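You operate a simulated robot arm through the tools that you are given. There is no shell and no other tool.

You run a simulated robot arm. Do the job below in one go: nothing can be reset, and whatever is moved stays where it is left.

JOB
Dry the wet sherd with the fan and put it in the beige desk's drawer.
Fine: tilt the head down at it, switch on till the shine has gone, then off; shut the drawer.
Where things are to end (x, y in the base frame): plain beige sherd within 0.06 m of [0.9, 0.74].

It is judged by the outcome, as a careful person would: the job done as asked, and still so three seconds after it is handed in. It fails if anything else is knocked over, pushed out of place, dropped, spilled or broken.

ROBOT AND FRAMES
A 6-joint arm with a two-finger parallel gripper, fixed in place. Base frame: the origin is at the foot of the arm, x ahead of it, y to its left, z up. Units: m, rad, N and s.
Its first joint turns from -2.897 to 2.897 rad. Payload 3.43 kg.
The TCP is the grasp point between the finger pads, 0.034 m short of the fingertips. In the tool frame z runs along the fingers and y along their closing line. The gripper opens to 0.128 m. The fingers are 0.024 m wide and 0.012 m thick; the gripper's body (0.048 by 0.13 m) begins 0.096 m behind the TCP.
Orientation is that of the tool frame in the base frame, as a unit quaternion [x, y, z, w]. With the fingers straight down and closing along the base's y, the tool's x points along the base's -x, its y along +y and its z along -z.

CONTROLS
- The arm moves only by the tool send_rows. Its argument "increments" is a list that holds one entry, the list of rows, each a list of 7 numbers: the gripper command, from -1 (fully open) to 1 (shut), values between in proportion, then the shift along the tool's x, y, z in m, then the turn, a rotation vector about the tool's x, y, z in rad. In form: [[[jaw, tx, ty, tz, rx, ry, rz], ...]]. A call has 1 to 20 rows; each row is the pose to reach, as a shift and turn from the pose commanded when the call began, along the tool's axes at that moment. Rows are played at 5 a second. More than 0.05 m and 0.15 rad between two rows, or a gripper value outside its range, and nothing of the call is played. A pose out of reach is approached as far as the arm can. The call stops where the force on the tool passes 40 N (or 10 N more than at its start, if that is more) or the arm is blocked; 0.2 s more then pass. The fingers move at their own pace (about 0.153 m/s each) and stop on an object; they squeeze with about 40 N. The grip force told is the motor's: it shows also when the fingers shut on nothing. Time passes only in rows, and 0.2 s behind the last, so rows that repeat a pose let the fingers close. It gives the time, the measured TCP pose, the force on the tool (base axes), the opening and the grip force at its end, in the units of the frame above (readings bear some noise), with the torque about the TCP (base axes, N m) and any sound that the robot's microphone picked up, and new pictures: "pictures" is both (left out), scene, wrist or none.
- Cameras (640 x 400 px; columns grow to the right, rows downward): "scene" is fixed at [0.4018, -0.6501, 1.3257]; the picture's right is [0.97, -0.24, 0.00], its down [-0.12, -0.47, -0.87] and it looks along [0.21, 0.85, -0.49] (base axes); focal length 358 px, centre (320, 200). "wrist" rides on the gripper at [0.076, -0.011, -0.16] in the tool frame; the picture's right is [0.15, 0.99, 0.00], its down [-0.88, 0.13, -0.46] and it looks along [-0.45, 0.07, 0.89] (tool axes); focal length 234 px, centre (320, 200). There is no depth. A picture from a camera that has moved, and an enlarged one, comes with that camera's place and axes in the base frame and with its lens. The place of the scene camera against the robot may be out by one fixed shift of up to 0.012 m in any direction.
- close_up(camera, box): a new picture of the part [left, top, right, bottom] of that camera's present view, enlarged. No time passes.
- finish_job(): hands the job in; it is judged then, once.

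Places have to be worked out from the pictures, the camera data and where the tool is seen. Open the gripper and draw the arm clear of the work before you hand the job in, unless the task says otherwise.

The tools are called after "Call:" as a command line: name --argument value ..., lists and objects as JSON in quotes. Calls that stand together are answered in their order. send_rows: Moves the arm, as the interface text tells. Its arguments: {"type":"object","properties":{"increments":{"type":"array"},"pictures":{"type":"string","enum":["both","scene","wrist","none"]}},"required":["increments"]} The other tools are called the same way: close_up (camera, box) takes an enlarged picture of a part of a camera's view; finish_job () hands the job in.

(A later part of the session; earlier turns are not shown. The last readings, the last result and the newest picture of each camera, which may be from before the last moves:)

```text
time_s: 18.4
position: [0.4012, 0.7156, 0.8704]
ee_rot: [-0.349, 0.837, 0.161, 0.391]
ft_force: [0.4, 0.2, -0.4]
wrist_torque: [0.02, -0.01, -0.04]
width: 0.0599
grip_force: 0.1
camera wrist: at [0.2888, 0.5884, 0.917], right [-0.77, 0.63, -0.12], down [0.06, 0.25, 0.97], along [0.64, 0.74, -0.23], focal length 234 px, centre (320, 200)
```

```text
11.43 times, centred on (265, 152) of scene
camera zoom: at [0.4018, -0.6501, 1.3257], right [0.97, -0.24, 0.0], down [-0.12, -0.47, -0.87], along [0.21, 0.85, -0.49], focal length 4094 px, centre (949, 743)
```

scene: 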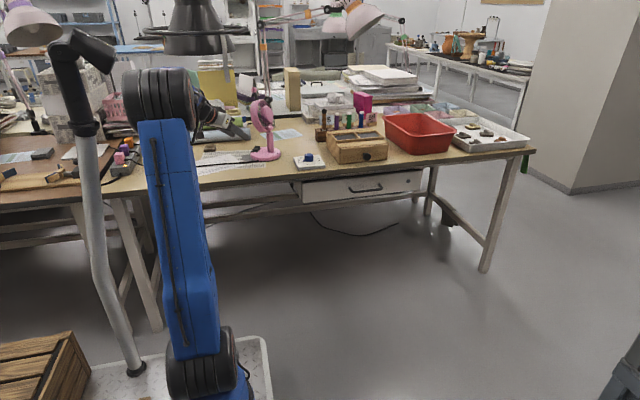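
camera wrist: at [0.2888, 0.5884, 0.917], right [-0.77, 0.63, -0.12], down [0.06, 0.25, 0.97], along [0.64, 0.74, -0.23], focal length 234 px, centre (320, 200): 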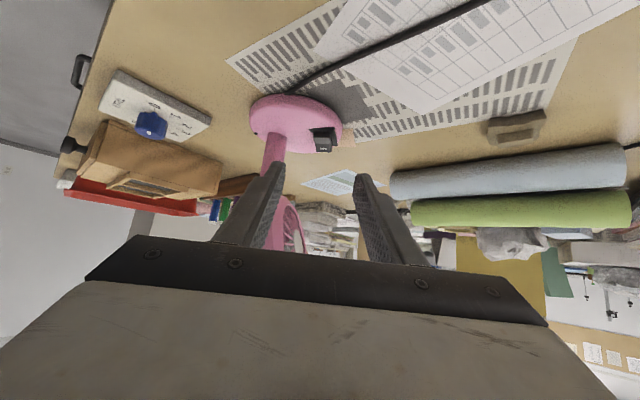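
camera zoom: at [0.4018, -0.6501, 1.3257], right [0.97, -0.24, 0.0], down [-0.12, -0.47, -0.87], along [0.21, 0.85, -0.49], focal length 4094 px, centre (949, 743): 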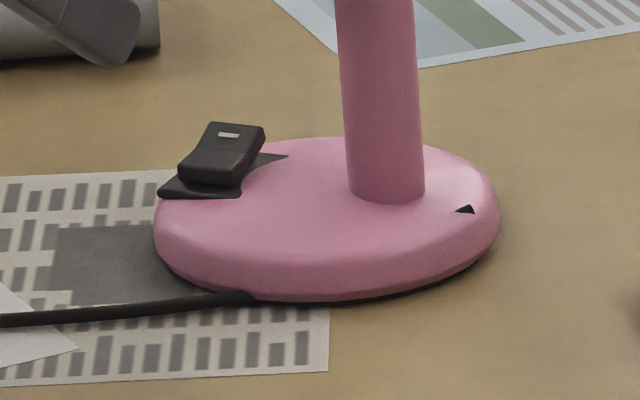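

The rocker's long axis runs across the fan direction. The near half is pressed (off), and the far half, with the white "I" mark, is raised at about (0.478, 0.801, 0.782). I close the jaws and bring the fingertips just above that raised end.

Call:
send_rows --increments '[[[1, 0, 0, 0, 0, 0, 0], [1, 0, 0, 0, 0, 0, 0], [1, -0.0088, 0.0014, 0.0256, 0, 0, 0], [1, -0.0175, 0.0029, 0.0512, 0, 0, 0], [1, -0.0263, 0.0043, 0.0768, 0, 0, 0], [1, -0.0351, 0.0057, 0.1024, 0, 0, 0], [1, -0.0351, 0.0057, 0.1024, 0, 0, 0]]]'

Call:
close_up --camera "wrist" --box '[270, 110, 390, 220]'

Call:
close_up --camera "scene" --box '[220, 90, 310, 170]'

```text
time_s: 20.0
position: [0.471, 0.7895, 0.8295]
ee_rot: [-0.349, 0.836, 0.162, 0.391]
ft_force: [0.6, -0.2, 0.9]
wrist_torque: [0.03, 0.04, -0.01]
width: 0.0001
grip_force: 33.1
camera wrist: at [0.357, 0.6601, 0.8757], right [-0.77, 0.63, -0.12], down [0.06, 0.25, 0.97], along [0.64, 0.74, -0.23], focal length 234 px, centre (320, 200)
```

scene: 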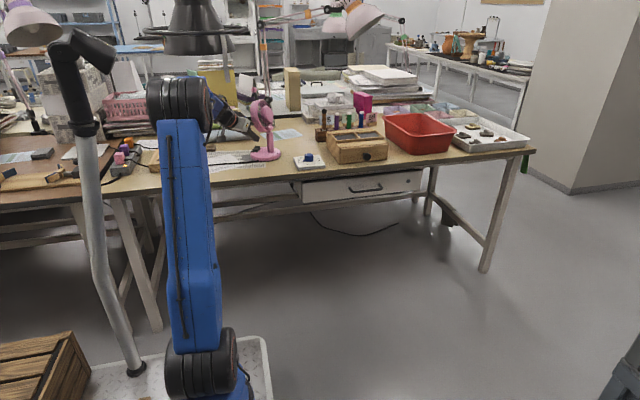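
wrist: 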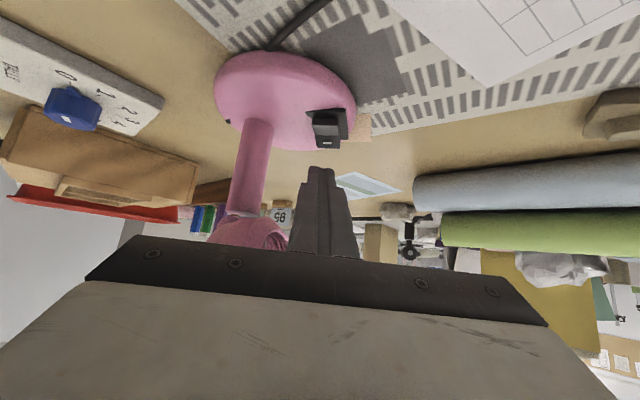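

```text
3.64 times, centred on (330, 165) of wrist
camera zoom: at [0.357, 0.6601, 0.8757], right [-0.77, 0.63, -0.12], down [0.06, 0.25, 0.97], along [0.64, 0.74, -0.23], focal length 852 px, centre (284, 327)
```

zoom: 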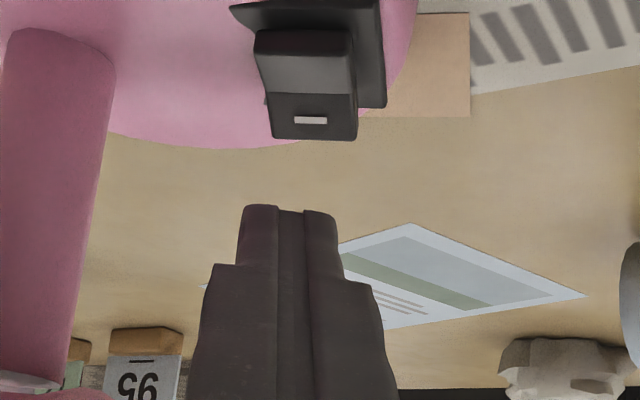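

```text
5.00 times, centred on (265, 130) of scene
camera zoom: at [0.4018, -0.6501, 1.3257], right [0.97, -0.24, 0.0], down [-0.12, -0.47, -0.87], along [0.21, 0.85, -0.49], focal length 1791 px, centre (595, 550)
```

zoom: 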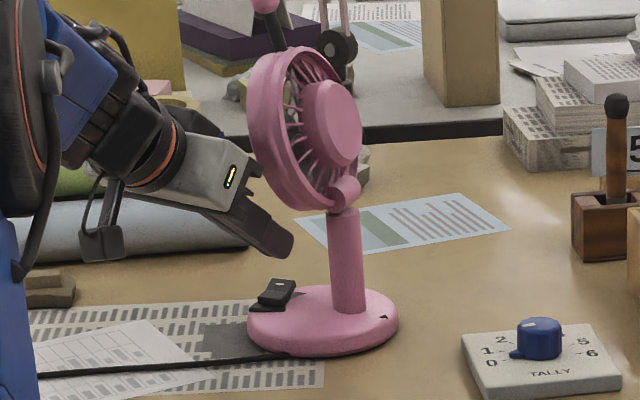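

The closed fingertips are about 2 cm above the rocker and nearly aligned. I nudge slightly sideways and back, then lower in small steps, watching force and sound.

Call:
send_rows --increments '[[[1, 0.0032, 0.0041, -0.0039, 0, 0, 0], [1, 0.0093, 0.0041, 0.0013, 0, 0, 0], [1, 0.0139, 0.0041, 0.0051, 0, 0, 0], [1, 0.0155, 0.0041, 0.0064, 0, 0, 0], [1, 0.017, 0.0041, 0.0077, 0, 0, 0], [1, 0.0185, 0.0041, 0.009, 0, 0, 0]]]'

Call:
close_up --camera "wrist" --box '[270, 90, 390, 200]'

Call:
close_up --camera "scene" --box '[235, 120, 300, 170]'

```text
time_s: 21.4
position: [0.4634, 0.7875, 0.8083]
ee_rot: [-0.348, 0.836, 0.161, 0.392]
ft_force: [0.0, -0.1, 1.3]
wrist_torque: [0.01, 0.02, 0.0]
width: 0.0
grip_force: 32.9
camera wrist: at [0.3503, 0.6606, 0.8551], right [-0.77, 0.63, -0.12], down [0.06, 0.25, 0.97], along [0.64, 0.74, -0.23], focal length 234 px, centre (320, 200)
```

scene: 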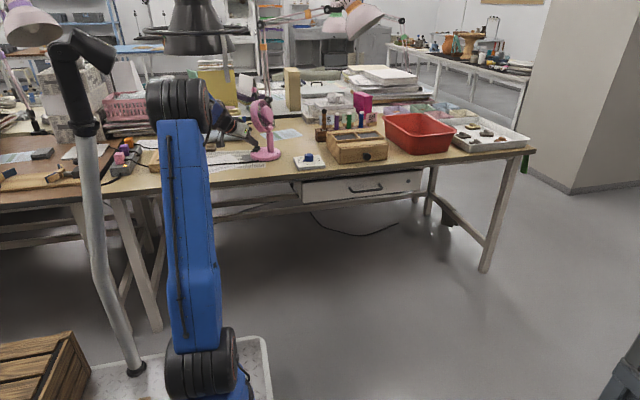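
wrist: 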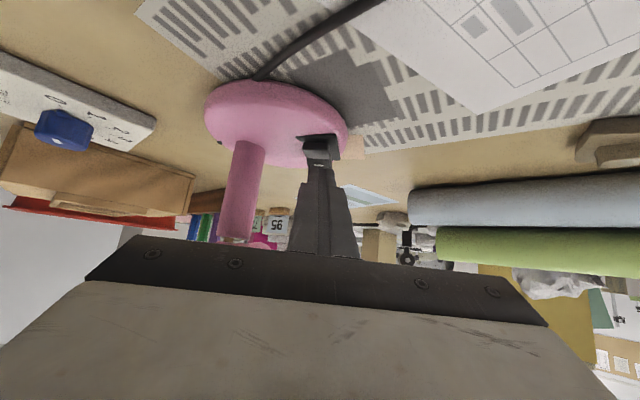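

```text
3.64 times, centred on (330, 145) of wrist
camera zoom: at [0.3503, 0.6606, 0.8551], right [-0.77, 0.63, -0.12], down [0.06, 0.25, 0.97], along [0.64, 0.74, -0.23], focal length 852 px, centre (284, 400)
```

zoom: 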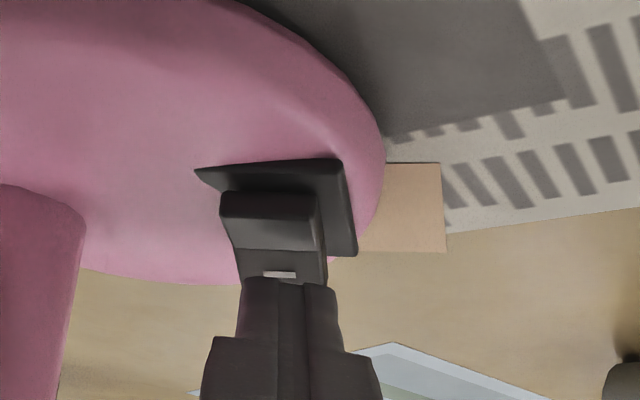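

```text
8.00 times, centred on (268, 145) of scene
camera zoom: at [0.4018, -0.6501, 1.3257], right [0.97, -0.24, 0.0], down [-0.12, -0.47, -0.87], along [0.21, 0.85, -0.49], focal length 2866 px, centre (740, 640)
```

zoom: 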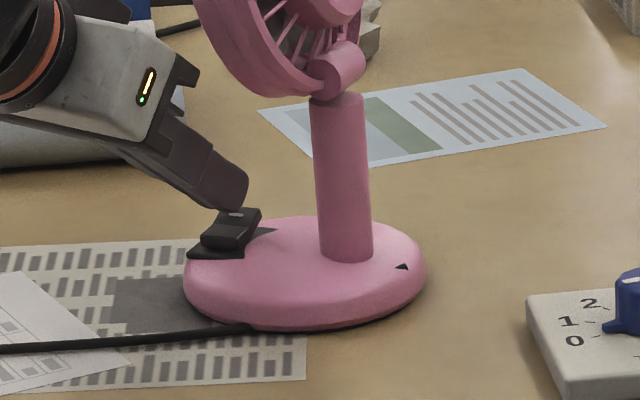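

The fingertips hover right over the marked end with no contact yet. I press down in small steps.

Call:
send_rows --increments '[[[1, 0.0023, 0, 0.0019, 0, 0, 0], [1, 0.0046, 0, 0.0039, 0, 0, 0], [1, 0.0069, 0, 0.0058, 0, 0, 0], [1, 0.0084, 0, 0.0071, 0, 0, 0]]]'

Call:
close_up --camera "wrist" --box '[270, 90, 390, 200]'

Call:
close_up --camera "scene" --box '[235, 90, 300, 170]'

```text
time_s: 22.4
position: [0.4626, 0.7884, 0.8052]
ee_rot: [-0.348, 0.835, 0.165, 0.393]
ft_force: [1.7, -1.0, 7.9]
wrist_torque: [0.12, -0.13, -0.05]
width: 0.0
grip_force: 33.1
stopped in row 4: the force on the tool passed its limit at 48 N (the readings are from after the stop); the commanded pose is now the measured one
camera wrist: at [0.3506, 0.66, 0.8492], right [-0.77, 0.63, -0.11], down [0.05, 0.24, 0.97], along [0.64, 0.74, -0.22], focal length 234 px, centre (320, 200)
```

scene: 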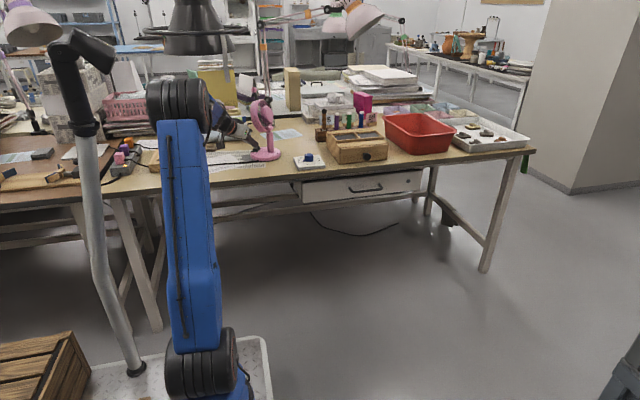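
wrist: 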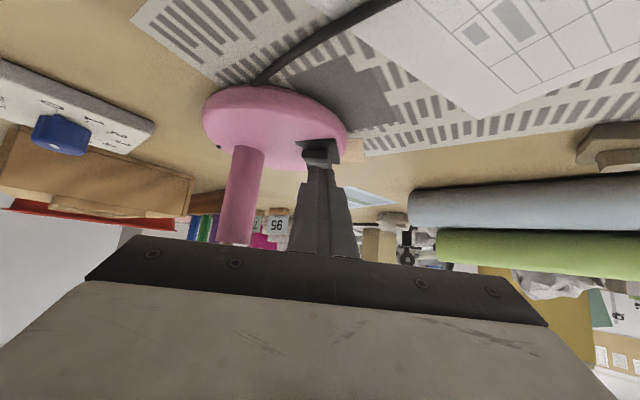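

```text
3.64 times, centred on (330, 145) of wrist
camera zoom: at [0.3506, 0.66, 0.8492], right [-0.77, 0.63, -0.11], down [0.05, 0.24, 0.97], along [0.64, 0.74, -0.22], focal length 852 px, centre (284, 400)
```

zoom: 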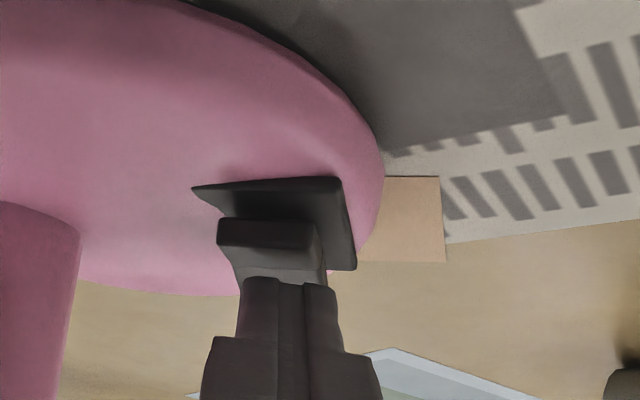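

```text
5.00 times, centred on (268, 130) of scene
camera zoom: at [0.4018, -0.6501, 1.3257], right [0.97, -0.24, 0.0], down [-0.12, -0.47, -0.87], along [0.21, 0.85, -0.49], focal length 1791 px, centre (582, 550)
```

zoom: 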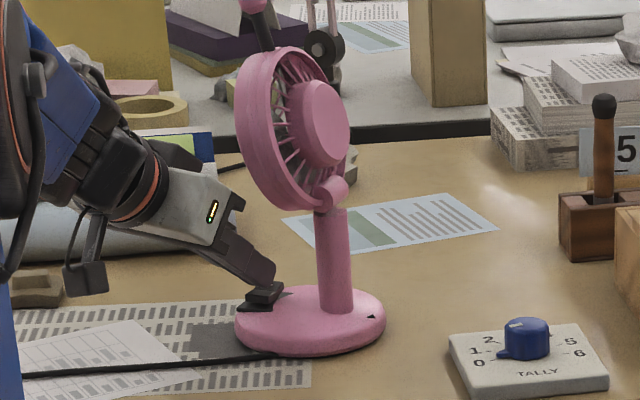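

The rocker appears to have flipped (near end is now raised), though no sound was reported. I lift off a bit and check the switch and fan.

Call:
send_rows --increments '[[[1, -0.0077, 0, -0.0065, 0, 0, 0], [1, -0.0153, 0, -0.0129, 0, 0, 0], [1, -0.023, 0, -0.0195, 0, 0, 0], [1, -0.023, 0, -0.0195, 0, 0, 0]]]'

Call:
close_up --camera "wrist" --box '[270, 90, 390, 200]'

Call:
close_up --camera "scene" --box '[200, 90, 300, 170]'

```text
time_s: 23.4
position: [0.4624, 0.7891, 0.8342]
ee_rot: [-0.348, 0.835, 0.164, 0.393]
ft_force: [0.2, 0.0, -0.4]
wrist_torque: [-0.01, 0.01, 0.0]
width: 0.0002
grip_force: 33.1
camera wrist: at [0.3496, 0.6608, 0.8791], right [-0.77, 0.63, -0.11], down [0.06, 0.24, 0.97], along [0.64, 0.74, -0.22], focal length 234 px, centre (320, 200)
```

scene: 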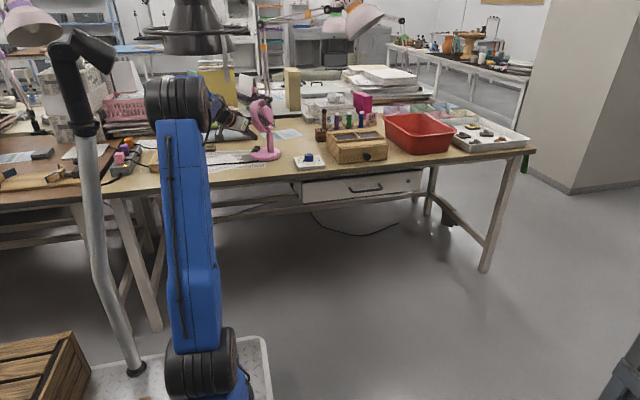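
wrist: 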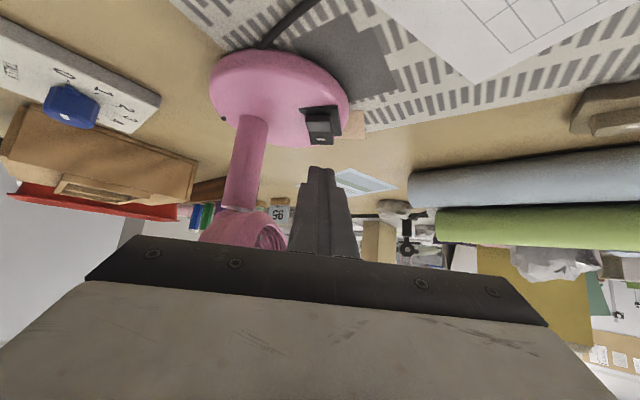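

```text
3.64 times, centred on (330, 145) of wrist
camera zoom: at [0.3496, 0.6608, 0.8791], right [-0.77, 0.63, -0.11], down [0.06, 0.24, 0.97], along [0.64, 0.74, -0.22], focal length 852 px, centre (284, 400)
```

zoom: 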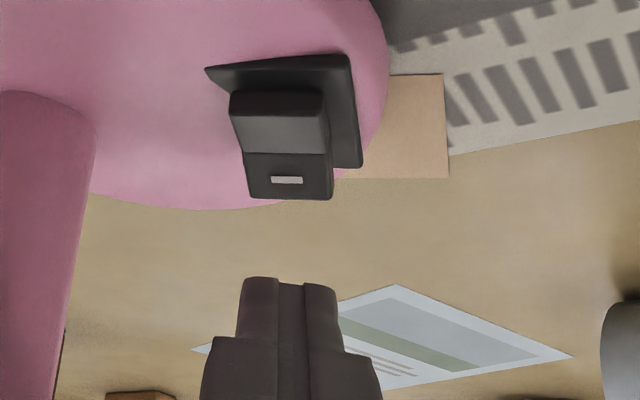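

```text
5.00 times, centred on (250, 130) of scene
camera zoom: at [0.4018, -0.6501, 1.3257], right [0.97, -0.24, 0.0], down [-0.12, -0.47, -0.87], along [0.21, 0.85, -0.49], focal length 1791 px, centre (670, 550)
```

zoom: 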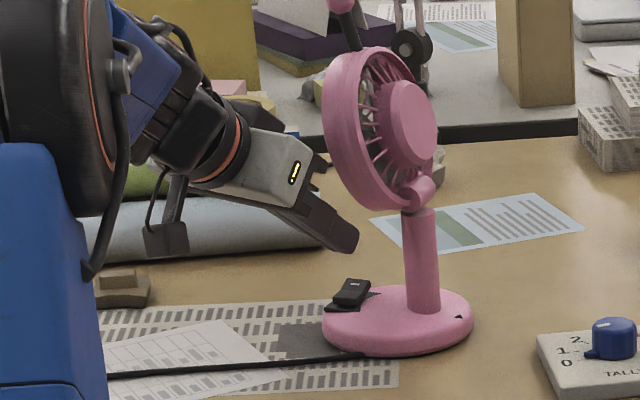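

Call:
close_up --camera "scene" --box '[240, 135, 290, 170]'

Call:
close_up --camera "wrist" --box '[290, 95, 350, 155]'

Call:
close_up --camera "scene" --box '[195, 125, 245, 165]'

Call:
close_up --camera "scene" --box '[240, 85, 300, 135]'

```text
11.43 times, centred on (265, 152) of scene
camera zoom: at [0.4018, -0.6501, 1.3257], right [0.97, -0.24, 0.0], down [-0.12, -0.47, -0.87], along [0.21, 0.85, -0.49], focal length 4094 px, centre (949, 743)
```

zoom: 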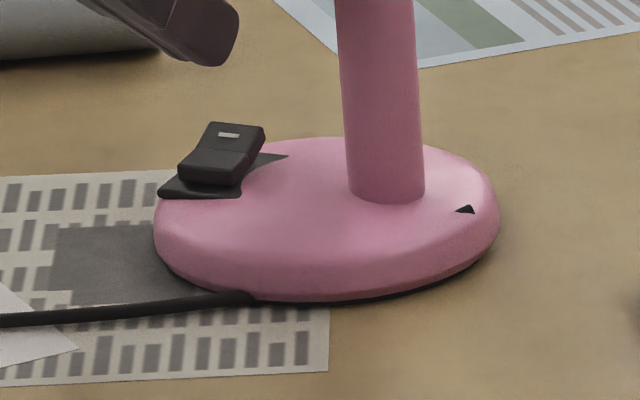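

```text
6.67 times, centred on (320, 125) of wrist
camera zoom: at [0.3496, 0.6608, 0.8791], right [-0.77, 0.63, -0.11], down [0.06, 0.24, 0.97], along [0.64, 0.74, -0.22], focal length 1561 px, centre (320, 700)
```

zoom: 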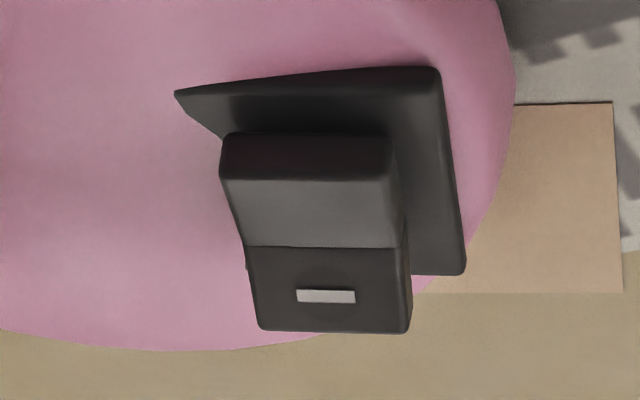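

```text
10.00 times, centred on (220, 145) of scene
camera zoom: at [0.4018, -0.6501, 1.3257], right [0.97, -0.24, 0.0], down [-0.12, -0.47, -0.87], along [0.21, 0.85, -0.49], focal length 3583 px, centre (1320, 750)
```

zoom: 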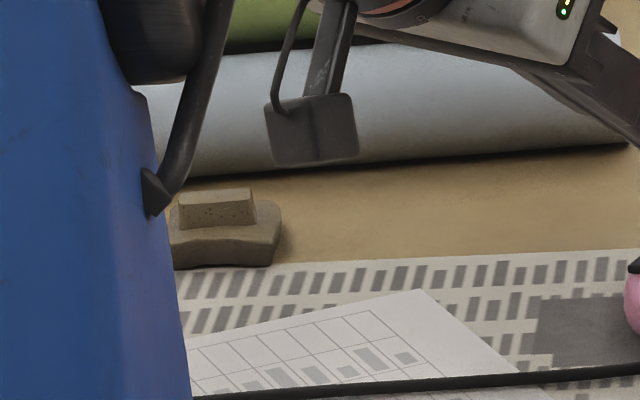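

```text
8.00 times, centred on (270, 110) of scene
camera zoom: at [0.4018, -0.6501, 1.3257], right [0.97, -0.24, 0.0], down [-0.12, -0.47, -0.87], along [0.21, 0.85, -0.49], focal length 2866 px, centre (720, 920)
```

zoom: 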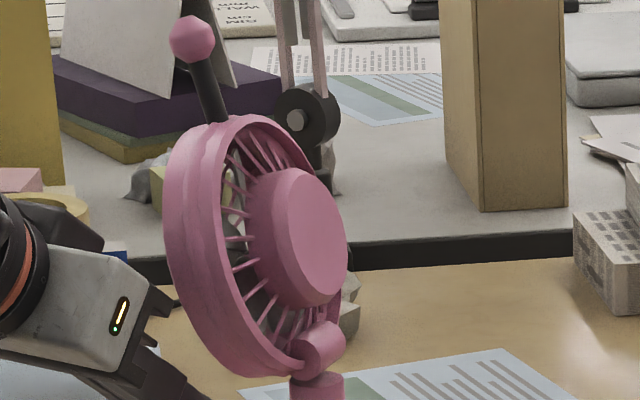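

The switch sprang back to off, so that press stopped short on a force spike. I press again, slightly farther out on the marked end and with 1 mm steps.

Call:
send_rows --increments '[[[1, 0.0074, 0, 0.0099, 0, 0, 0], [1, 0.0151, 0, 0.0164, 0, 0, 0], [1, 0.0181, 0, 0.019, 0, 0, 0], [1, 0.0189, 0, 0.0196, 0, 0, 0], [1, 0.0197, 0, 0.0203, 0, 0, 0], [1, 0.0204, 0, 0.0209, 0, 0, 0], [1, 0.0212, 0, 0.0216, 0, 0, 0], [1, 0.022, 0, 0.0222, 0, 0, 0], [1, 0.0227, 0, 0.0228, 0, 0, 0], [1, 0.0235, 0, 0.0235, 0, 0, 0], [1, 0.0243, 0, 0.0241, 0, 0, 0], [1, 0.025, 0, 0.0248, 0, 0, 0]]]'

Call:
close_up --camera "wrist" --box '[270, 90, 390, 200]'

Call:
close_up --camera "scene" --box '[240, 120, 300, 170]'

```text
time_s: 25.8
position: [0.466, 0.7916, 0.805]
ee_rot: [-0.347, 0.834, 0.166, 0.395]
ft_force: [1.2, 0.8, 3.3]
wrist_torque: [0.06, -0.14, 0.0]
width: 0.0
grip_force: 32.7
stopped in row 11: the force on the tool passed its limit at 42 N (the readings are from after the stop); the commanded pose is now the measured one
camera wrist: at [0.3531, 0.6629, 0.848], right [-0.77, 0.63, -0.11], down [0.05, 0.23, 0.97], along [0.64, 0.74, -0.21], focal length 234 px, centre (320, 200)
```

scene: 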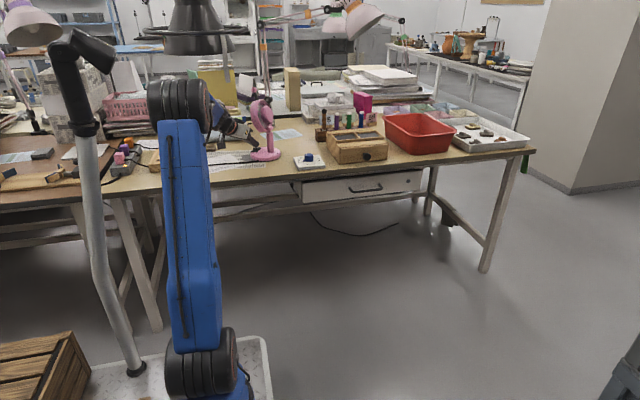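
wrist: 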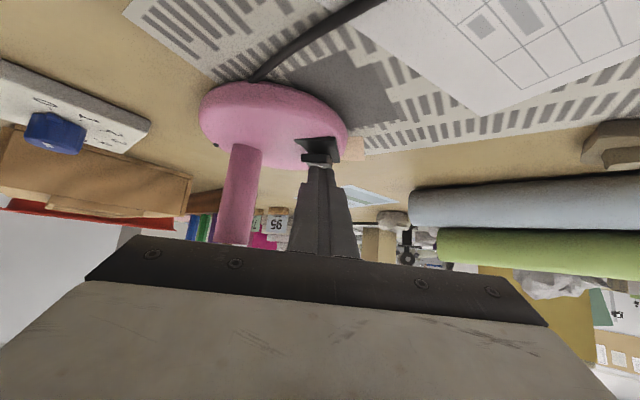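

```text
3.64 times, centred on (330, 145) of wrist
camera zoom: at [0.3531, 0.6629, 0.848], right [-0.77, 0.63, -0.11], down [0.05, 0.23, 0.97], along [0.64, 0.74, -0.21], focal length 852 px, centre (284, 400)
```

zoom: 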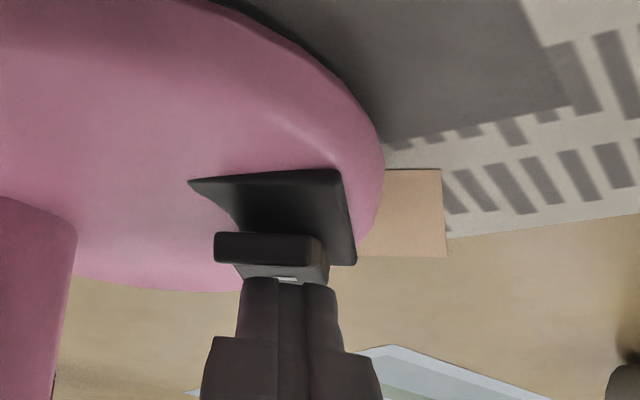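

```text
8.00 times, centred on (270, 145) of scene
camera zoom: at [0.4018, -0.6501, 1.3257], right [0.97, -0.24, 0.0], down [-0.12, -0.47, -0.87], along [0.21, 0.85, -0.49], focal length 2866 px, centre (720, 640)
```

zoom: 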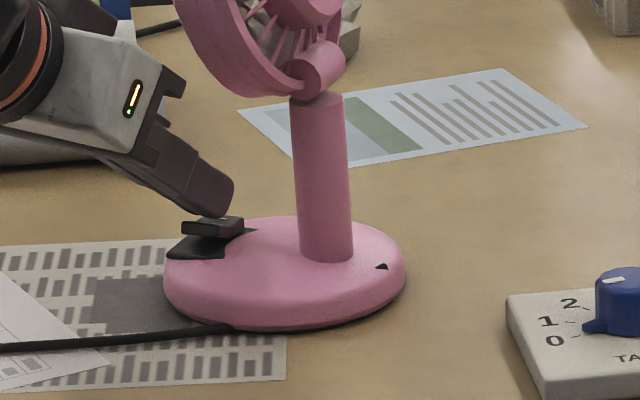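

Now the near end stands clearly raised and the marked end is down. I lift off and check whether it stays.

Call:
send_rows --increments '[[[1, -0.0077, 0, -0.0065, 0, 0, 0], [1, -0.0153, 0, -0.0129, 0, 0, 0], [1, -0.023, 0, -0.0195, 0, 0, 0], [1, -0.023, 0, -0.0195, 0, 0, 0]]]'

Call:
close_up --camera "wrist" --box '[290, 95, 350, 155]'

Call:
close_up --camera "scene" --box '[240, 85, 300, 170]'

Call:
close_up --camera "scene" --box '[195, 125, 245, 165]'

```text
time_s: 26.8
position: [0.4666, 0.7918, 0.8315]
ee_rot: [-0.347, 0.834, 0.166, 0.395]
ft_force: [-0.1, -0.7, 0.0]
wrist_torque: [-0.03, 0.02, -0.01]
width: 0.0
grip_force: 33.5
camera wrist: at [0.3533, 0.6622, 0.8764], right [-0.77, 0.63, -0.11], down [0.05, 0.23, 0.97], along [0.64, 0.74, -0.21], focal length 234 px, centre (320, 200)
```

scene: 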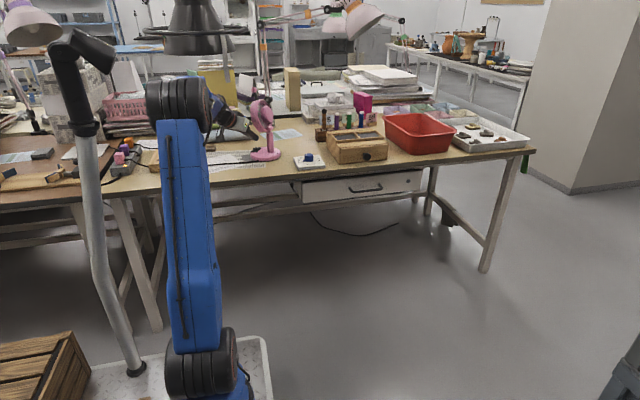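
wrist: 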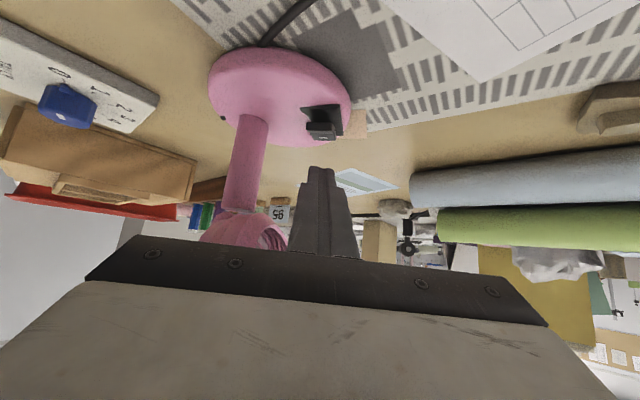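

```text
6.67 times, centred on (320, 125) of wrist
camera zoom: at [0.3533, 0.6622, 0.8764], right [-0.77, 0.63, -0.11], down [0.05, 0.23, 0.97], along [0.64, 0.74, -0.21], focal length 1561 px, centre (320, 700)
```

zoom: 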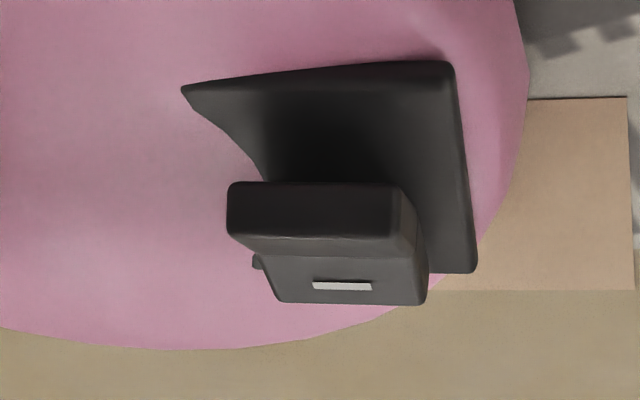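

```text
4.71 times, centred on (270, 128) of scene
camera zoom: at [0.4018, -0.6501, 1.3257], right [0.97, -0.24, 0.0], down [-0.12, -0.47, -0.87], along [0.21, 0.85, -0.49], focal length 1686 px, centre (555, 541)
```

zoom: 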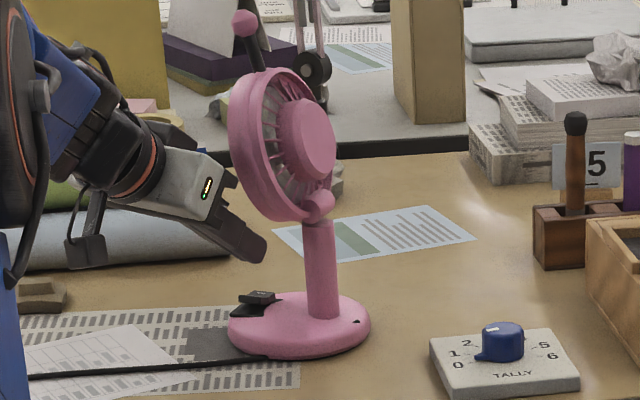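

```text
10.00 times, centred on (220, 145) of scene
camera zoom: at [0.4018, -0.6501, 1.3257], right [0.97, -0.24, 0.0], down [-0.12, -0.47, -0.87], along [0.21, 0.85, -0.49], focal length 3583 px, centre (1320, 750)
```

zoom: 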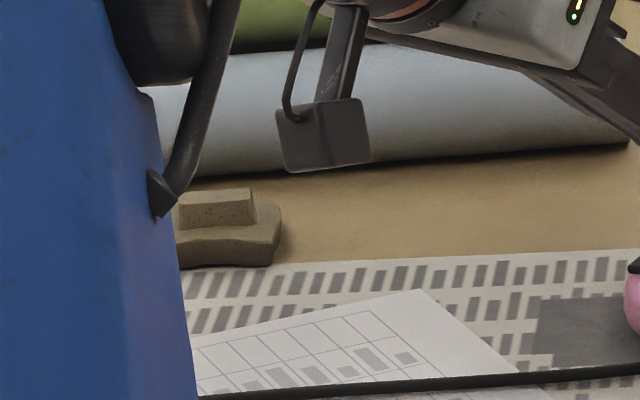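

The rocker now stays in the on position and the blades look blurred. I retreat out of the airflow so the sherd can dry and I can watch it.

Call:
send_rows --increments '[[[1, 0, 0, -0.04, 0, 0, 0], [1, 0, 0, -0.085, 0, 0, 0], [1, 0, 0, -0.13, 0, 0, 0], [1, 0.01, -0.02, -0.165, 0, 0, 0], [1, 0.02, -0.04, -0.2, 0, 0, 0], [1, 0.032, -0.056, -0.225, 0, 0, 0], [1, 0.032, -0.056, -0.225, 0, 0, 0]]]'

Call:
close_up --camera "wrist" --box '[400, 80, 560, 180]'

Call:
close_up --camera "scene" --box '[190, 85, 300, 170]'

```text
time_s: 28.4
position: [0.3701, 0.6135, 0.9548]
ee_rot: [-0.347, 0.834, 0.166, 0.395]
ft_force: [-0.4, 0.1, -0.2]
wrist_torque: [-0.02, -0.03, 0.02]
width: 0.0
grip_force: 32.9
camera wrist: at [0.2575, 0.4844, 0.9983], right [-0.77, 0.63, -0.11], down [0.05, 0.24, 0.97], along [0.64, 0.74, -0.21], focal length 234 px, centre (320, 200)
```

scene: 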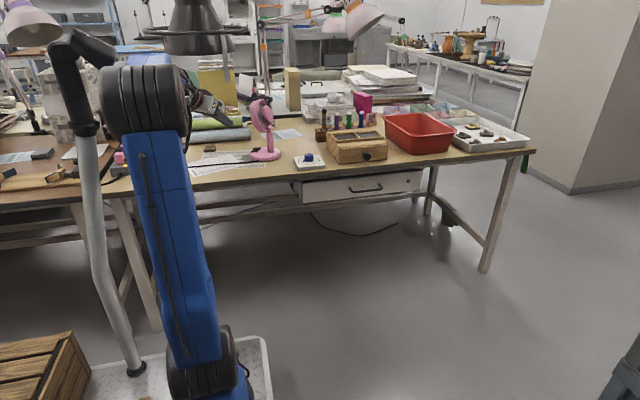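
wrist: 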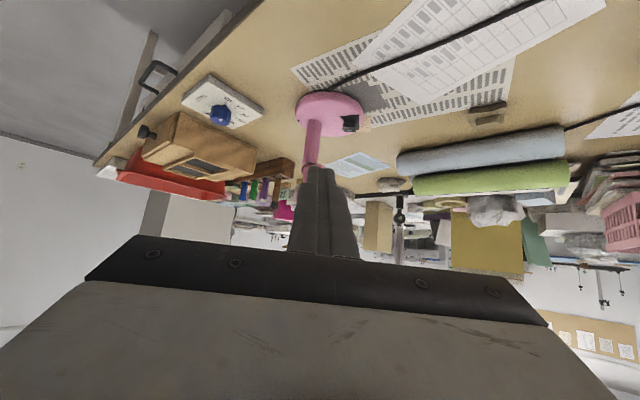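

```text
4.00 times, centred on (480, 130) of wrist
camera zoom: at [0.2575, 0.4844, 0.9983], right [-0.77, 0.63, -0.11], down [0.05, 0.24, 0.97], along [0.64, 0.74, -0.21], focal length 937 px, centre (-320, 480)
```

zoom: 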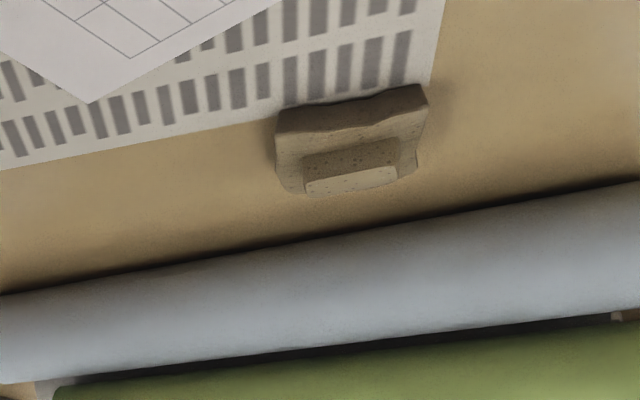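

```text
4.71 times, centred on (245, 128) of scene
camera zoom: at [0.4018, -0.6501, 1.3257], right [0.97, -0.24, 0.0], down [-0.12, -0.47, -0.87], along [0.21, 0.85, -0.49], focal length 1686 px, centre (673, 541)
```

zoom: 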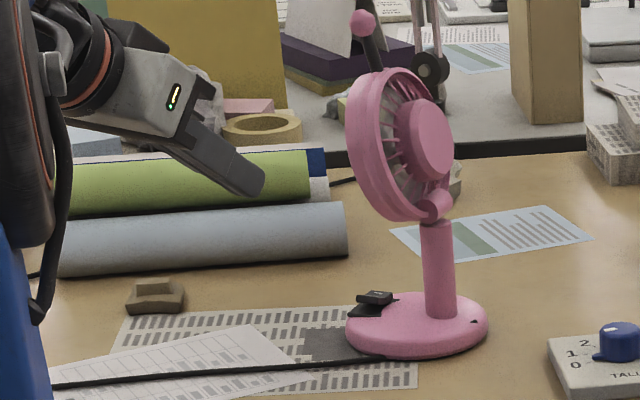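

The sherd already looks less shiny, but the view angle differs. I return to the original viewpoint where the glint was visible and compare.

Call:
send_rows --increments '[[[1, -0.0058, -0.0129, -0.0351, -0.0713, -0.0035, -0.0568], [1, -0.0116, -0.0258, -0.0703, -0.1427, -0.007, -0.1137], [1, -0.0174, -0.0387, -0.1054, -0.214, -0.0105, -0.1705], [1, -0.0231, -0.0515, -0.1405, -0.2853, -0.014, -0.2273], [1, -0.0289, -0.0644, -0.1757, -0.3567, -0.0175, -0.2842], [1, -0.0347, -0.0773, -0.2108, -0.428, -0.021, -0.341], [1, -0.0347, -0.0773, -0.2108, -0.428, -0.021, -0.341]]]'

Call:
close_up --camera "wrist" --box '[320, 80, 420, 140]'

Call:
close_up --camera "wrist" --box '[210, 40, 340, 200]'

```text
time_s: 30.0
position: [0.328, 0.4612, 1.1122]
ee_rot: [-0.557, 0.705, 0.274, 0.343]
ft_force: [0.2, 0.6, 0.5]
wrist_torque: [0.02, -0.03, -0.01]
width: 0.0001
grip_force: 33.7
camera wrist: at [0.2984, 0.2913, 1.1517], right [-0.98, 0.14, -0.11], down [-0.08, 0.21, 0.98], along [0.16, 0.97, -0.19], focal length 234 px, centre (320, 200)
```

scene: 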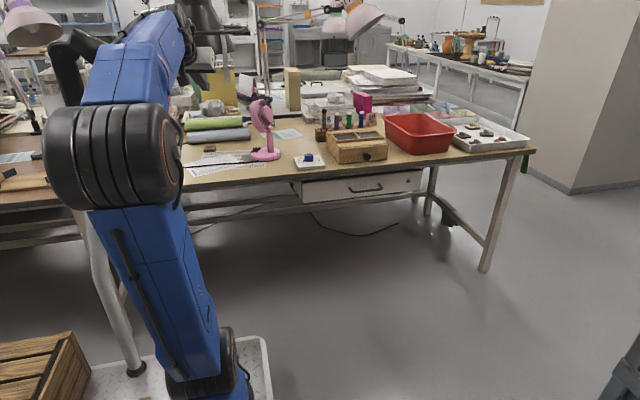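
wrist: 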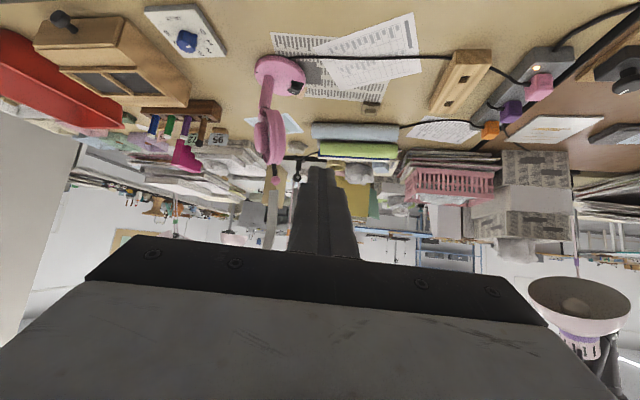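

```text
6.40 times, centred on (370, 110) of wrist
camera zoom: at [0.2984, 0.2913, 1.1517], right [-0.98, 0.14, -0.11], down [-0.08, 0.21, 0.98], along [0.16, 0.97, -0.19], focal length 1499 px, centre (0, 776)
```

zoom: 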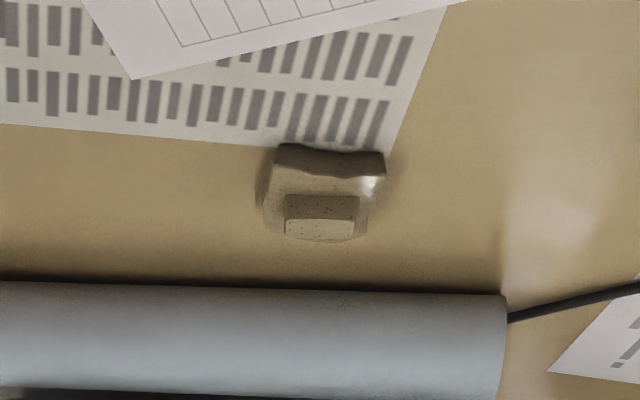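

```text
2.50 times, centred on (275, 120) of wrist
camera zoom: at [0.2984, 0.2913, 1.1517], right [-0.98, 0.14, -0.11], down [-0.08, 0.21, 0.98], along [0.16, 0.97, -0.19], focal length 585 px, centre (432, 400)
```

zoom: 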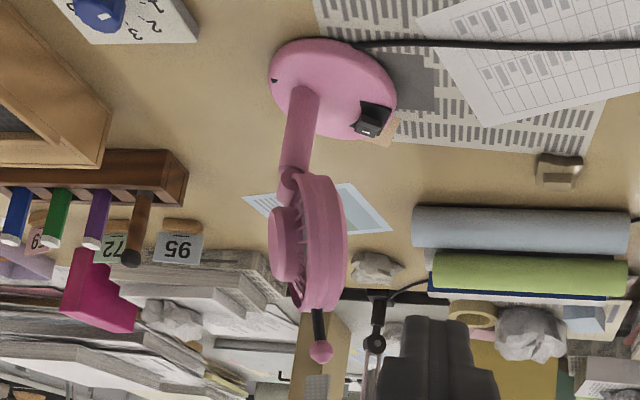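

It's drying: the glint is smaller and the sherd lighter. I hold here a few seconds and keep checking.

Call:
send_rows --increments '[[[1, 0, 0, 0, 0, 0, 0], [1, 0, 0, 0, 0, 0, 0], [1, 0, 0, 0, 0, 0, 0], [1, 0, 0, 0, 0, 0, 0], [1, 0, 0, 0, 0, 0, 0], [1, 0, 0, 0, 0, 0, 0], [1, 0, 0, 0, 0, 0, 0], [1, 0, 0, 0, 0, 0, 0], [1, 0, 0, 0, 0, 0, 0], [1, 0, 0, 0, 0, 0, 0], [1, 0, 0, 0, 0, 0, 0], [1, 0, 0, 0, 0, 0, 0], [1, 0, 0, 0, 0, 0, 0], [1, 0, 0, 0, 0, 0, 0], [1, 0, 0, 0, 0, 0, 0]]]' --pictures "none"

Call:
close_up --camera "wrist" --box '[320, 80, 420, 140]'

```text
time_s: 33.2
position: [0.3278, 0.4613, 1.1116]
ee_rot: [-0.556, 0.705, 0.273, 0.343]
ft_force: [0.2, 1.0, 0.0]
wrist_torque: [0.01, -0.02, -0.03]
width: 0.0
grip_force: 32.9
```

```text
6.40 times, centred on (370, 110) of wrist
camera zoom: at [0.2982, 0.2916, 1.1515], right [-0.98, 0.14, -0.11], down [-0.08, 0.21, 0.98], along [0.16, 0.97, -0.19], focal length 1499 px, centre (0, 776)
```

zoom: 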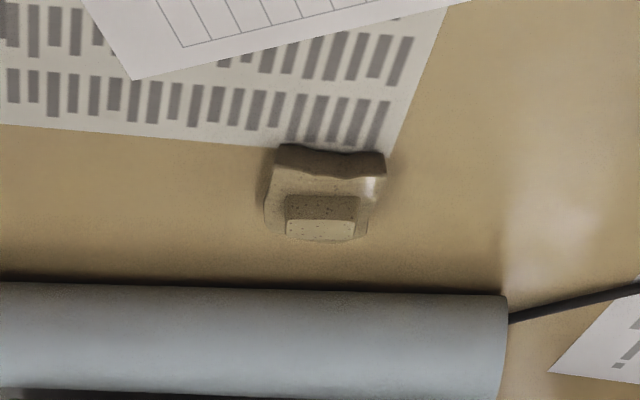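

The glint is fading but some remains. I wait longer.

Call:
send_rows --increments '[[[1, 0, 0, 0, 0, 0, 0], [1, 0, 0, 0, 0, 0, 0], [1, 0, 0, 0, 0, 0, 0], [1, 0, 0, 0, 0, 0, 0], [1, 0, 0, 0, 0, 0, 0], [1, 0, 0, 0, 0, 0, 0], [1, 0, 0, 0, 0, 0, 0], [1, 0, 0, 0, 0, 0, 0], [1, 0, 0, 0, 0, 0, 0], [1, 0, 0, 0, 0, 0, 0], [1, 0, 0, 0, 0, 0, 0], [1, 0, 0, 0, 0, 0, 0], [1, 0, 0, 0, 0, 0, 0], [1, 0, 0, 0, 0, 0, 0], [1, 0, 0, 0, 0, 0, 0], [1, 0, 0, 0, 0, 0, 0], [1, 0, 0, 0, 0, 0, 0], [1, 0, 0, 0, 0, 0, 0], [1, 0, 0, 0, 0, 0, 0], [1, 0, 0, 0, 0, 0, 0]]]' --pictures "none"

Call:
close_up --camera "wrist" --box '[320, 80, 420, 140]'

```text
time_s: 37.4
position: [0.3273, 0.4609, 1.1106]
ee_rot: [-0.557, 0.705, 0.274, 0.343]
ft_force: [0.4, 1.2, -0.3]
wrist_torque: [-0.02, 0.01, 0.01]
width: 0.0
grip_force: 33.0
```

```text
6.40 times, centred on (370, 110) of wrist
camera zoom: at [0.2982, 0.2916, 1.1515], right [-0.98, 0.14, -0.11], down [-0.08, 0.21, 0.98], along [0.16, 0.97, -0.19], focal length 1499 px, centre (0, 776)
```

zoom: 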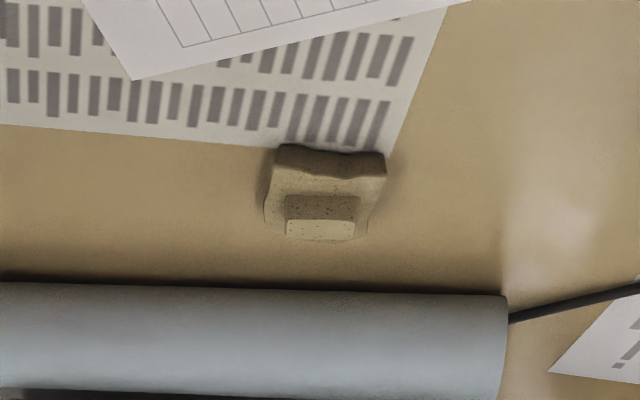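

The shine is gone and the sherd is dry, pale beige. I head back to the switch to turn the fan off by pressing the raised near end.

Call:
send_rows --increments '[[[1, 0.0046, -0.0013, 0.0376, 0.0713, 0.0035, 0.0568], [1, 0.0091, -0.0026, 0.0751, 0.1427, 0.007, 0.1137], [1, 0.0137, -0.0039, 0.1127, 0.214, 0.0105, 0.1705], [1, 0.0183, -0.0051, 0.1503, 0.2853, 0.014, 0.2273], [1, 0.0228, -0.0064, 0.1878, 0.3567, 0.0175, 0.2842], [1, 0.0274, -0.0077, 0.2254, 0.428, 0.021, 0.341], [1, 0.0274, -0.0077, 0.2254, 0.428, 0.021, 0.341]]]'

Call:
close_up --camera "wrist" --box '[400, 80, 560, 180]'

Call:
close_up --camera "wrist" --box '[320, 100, 380, 140]'

```text
time_s: 39.0
position: [0.3672, 0.6139, 0.9489]
ee_rot: [-0.347, 0.834, 0.166, 0.395]
ft_force: [-0.1, 0.0, -0.8]
wrist_torque: [0.01, -0.01, 0.02]
width: 0.0
grip_force: 33.2
camera wrist: at [0.2541, 0.4849, 0.9934], right [-0.77, 0.63, -0.11], down [0.05, 0.23, 0.97], along [0.64, 0.74, -0.21], focal length 234 px, centre (320, 200)
```

scene: 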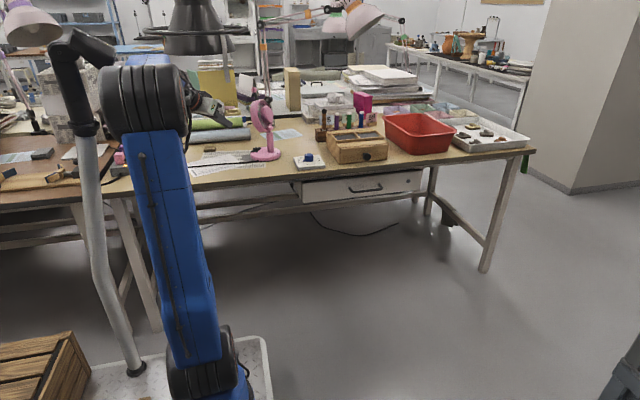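
wrist: 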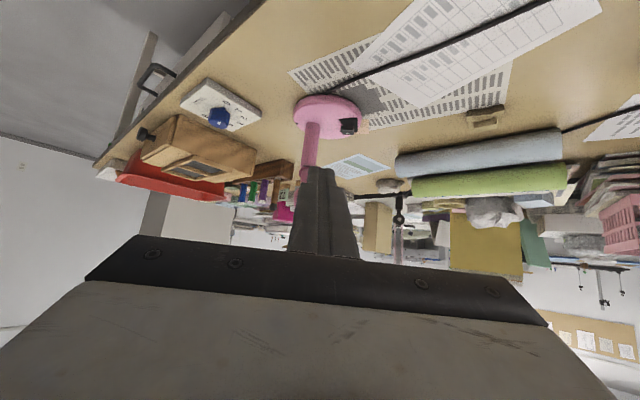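

```text
4.00 times, centred on (480, 130) of wrist
camera zoom: at [0.2541, 0.4849, 0.9934], right [-0.77, 0.63, -0.11], down [0.05, 0.23, 0.97], along [0.64, 0.74, -0.21], focal length 937 px, centre (-320, 480)
```

zoom: 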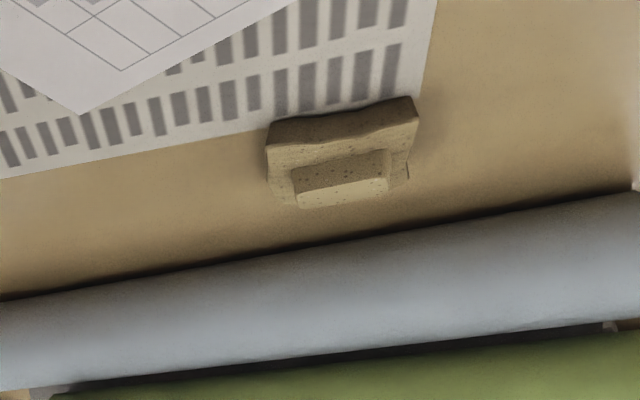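

```text
10.00 times, centred on (350, 120) of wrist
camera zoom: at [0.2541, 0.4849, 0.9934], right [-0.77, 0.63, -0.11], down [0.05, 0.23, 0.97], along [0.64, 0.74, -0.21], focal length 2342 px, centre (20, 1000)
```

zoom: 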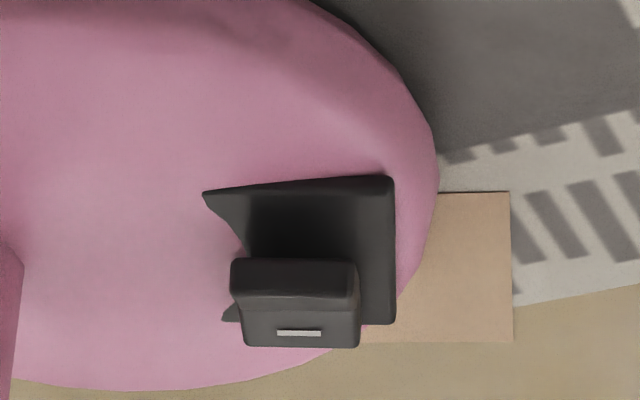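

The sherd is dry. I move above the raised near end of the rocker.

Call:
send_rows --increments '[[[1, -0.01, 0.02, 0.03, 0, 0, 0], [1, -0.0232, 0.04, 0.06, 0, 0, 0], [1, -0.0232, 0.0508, 0.095, 0, 0, 0], [1, -0.0232, 0.0508, 0.135, 0, 0, 0], [1, -0.0232, 0.0508, 0.17, 0, 0, 0], [1, -0.0232, 0.0508, 0.204, 0, 0, 0], [1, -0.0232, 0.0508, 0.204, 0, 0, 0]]]'

Call:
close_up --camera "wrist" --box '[270, 90, 390, 200]'

Call:
close_up --camera "scene" --box '[240, 120, 300, 170]'

```text
time_s: 40.6
position: [0.4543, 0.7707, 0.8372]
ee_rot: [-0.347, 0.834, 0.166, 0.394]
ft_force: [-0.8, -0.1, 0.4]
wrist_torque: [-0.04, -0.03, -0.01]
width: 0.0002
grip_force: 33.3
camera wrist: at [0.3415, 0.6418, 0.8818], right [-0.77, 0.63, -0.11], down [0.05, 0.23, 0.97], along [0.64, 0.74, -0.21], focal length 234 px, centre (320, 200)
```

scene: 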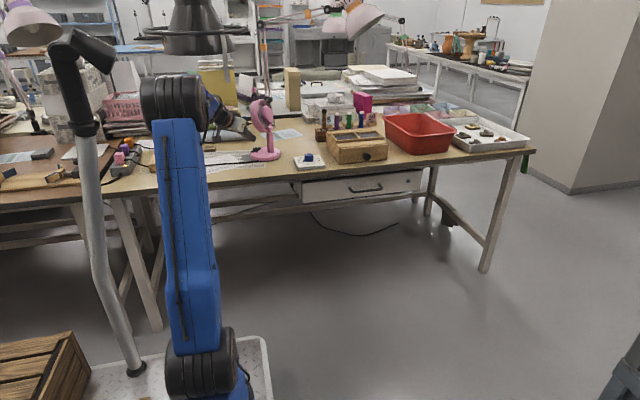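
wrist: 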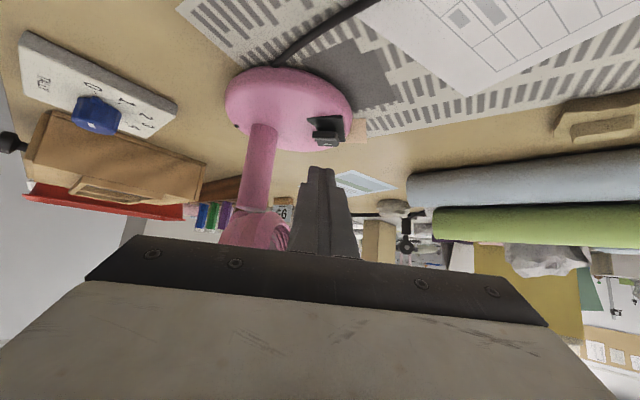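

```text
3.64 times, centred on (330, 145) of wrist
camera zoom: at [0.3415, 0.6418, 0.8818], right [-0.77, 0.63, -0.11], down [0.05, 0.23, 0.97], along [0.64, 0.74, -0.21], focal length 852 px, centre (284, 400)
```

zoom: 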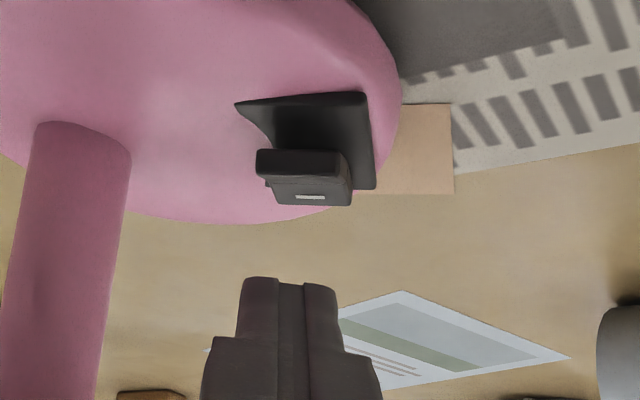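

```text
8.00 times, centred on (270, 145) of scene
camera zoom: at [0.4018, -0.6501, 1.3257], right [0.97, -0.24, 0.0], down [-0.12, -0.47, -0.87], along [0.21, 0.85, -0.49], focal length 2866 px, centre (720, 640)
```

zoom: 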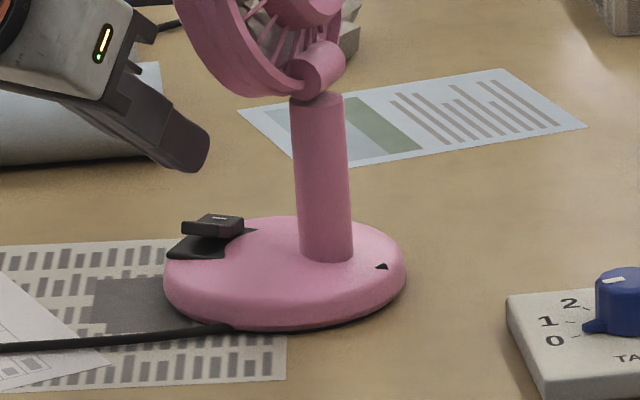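

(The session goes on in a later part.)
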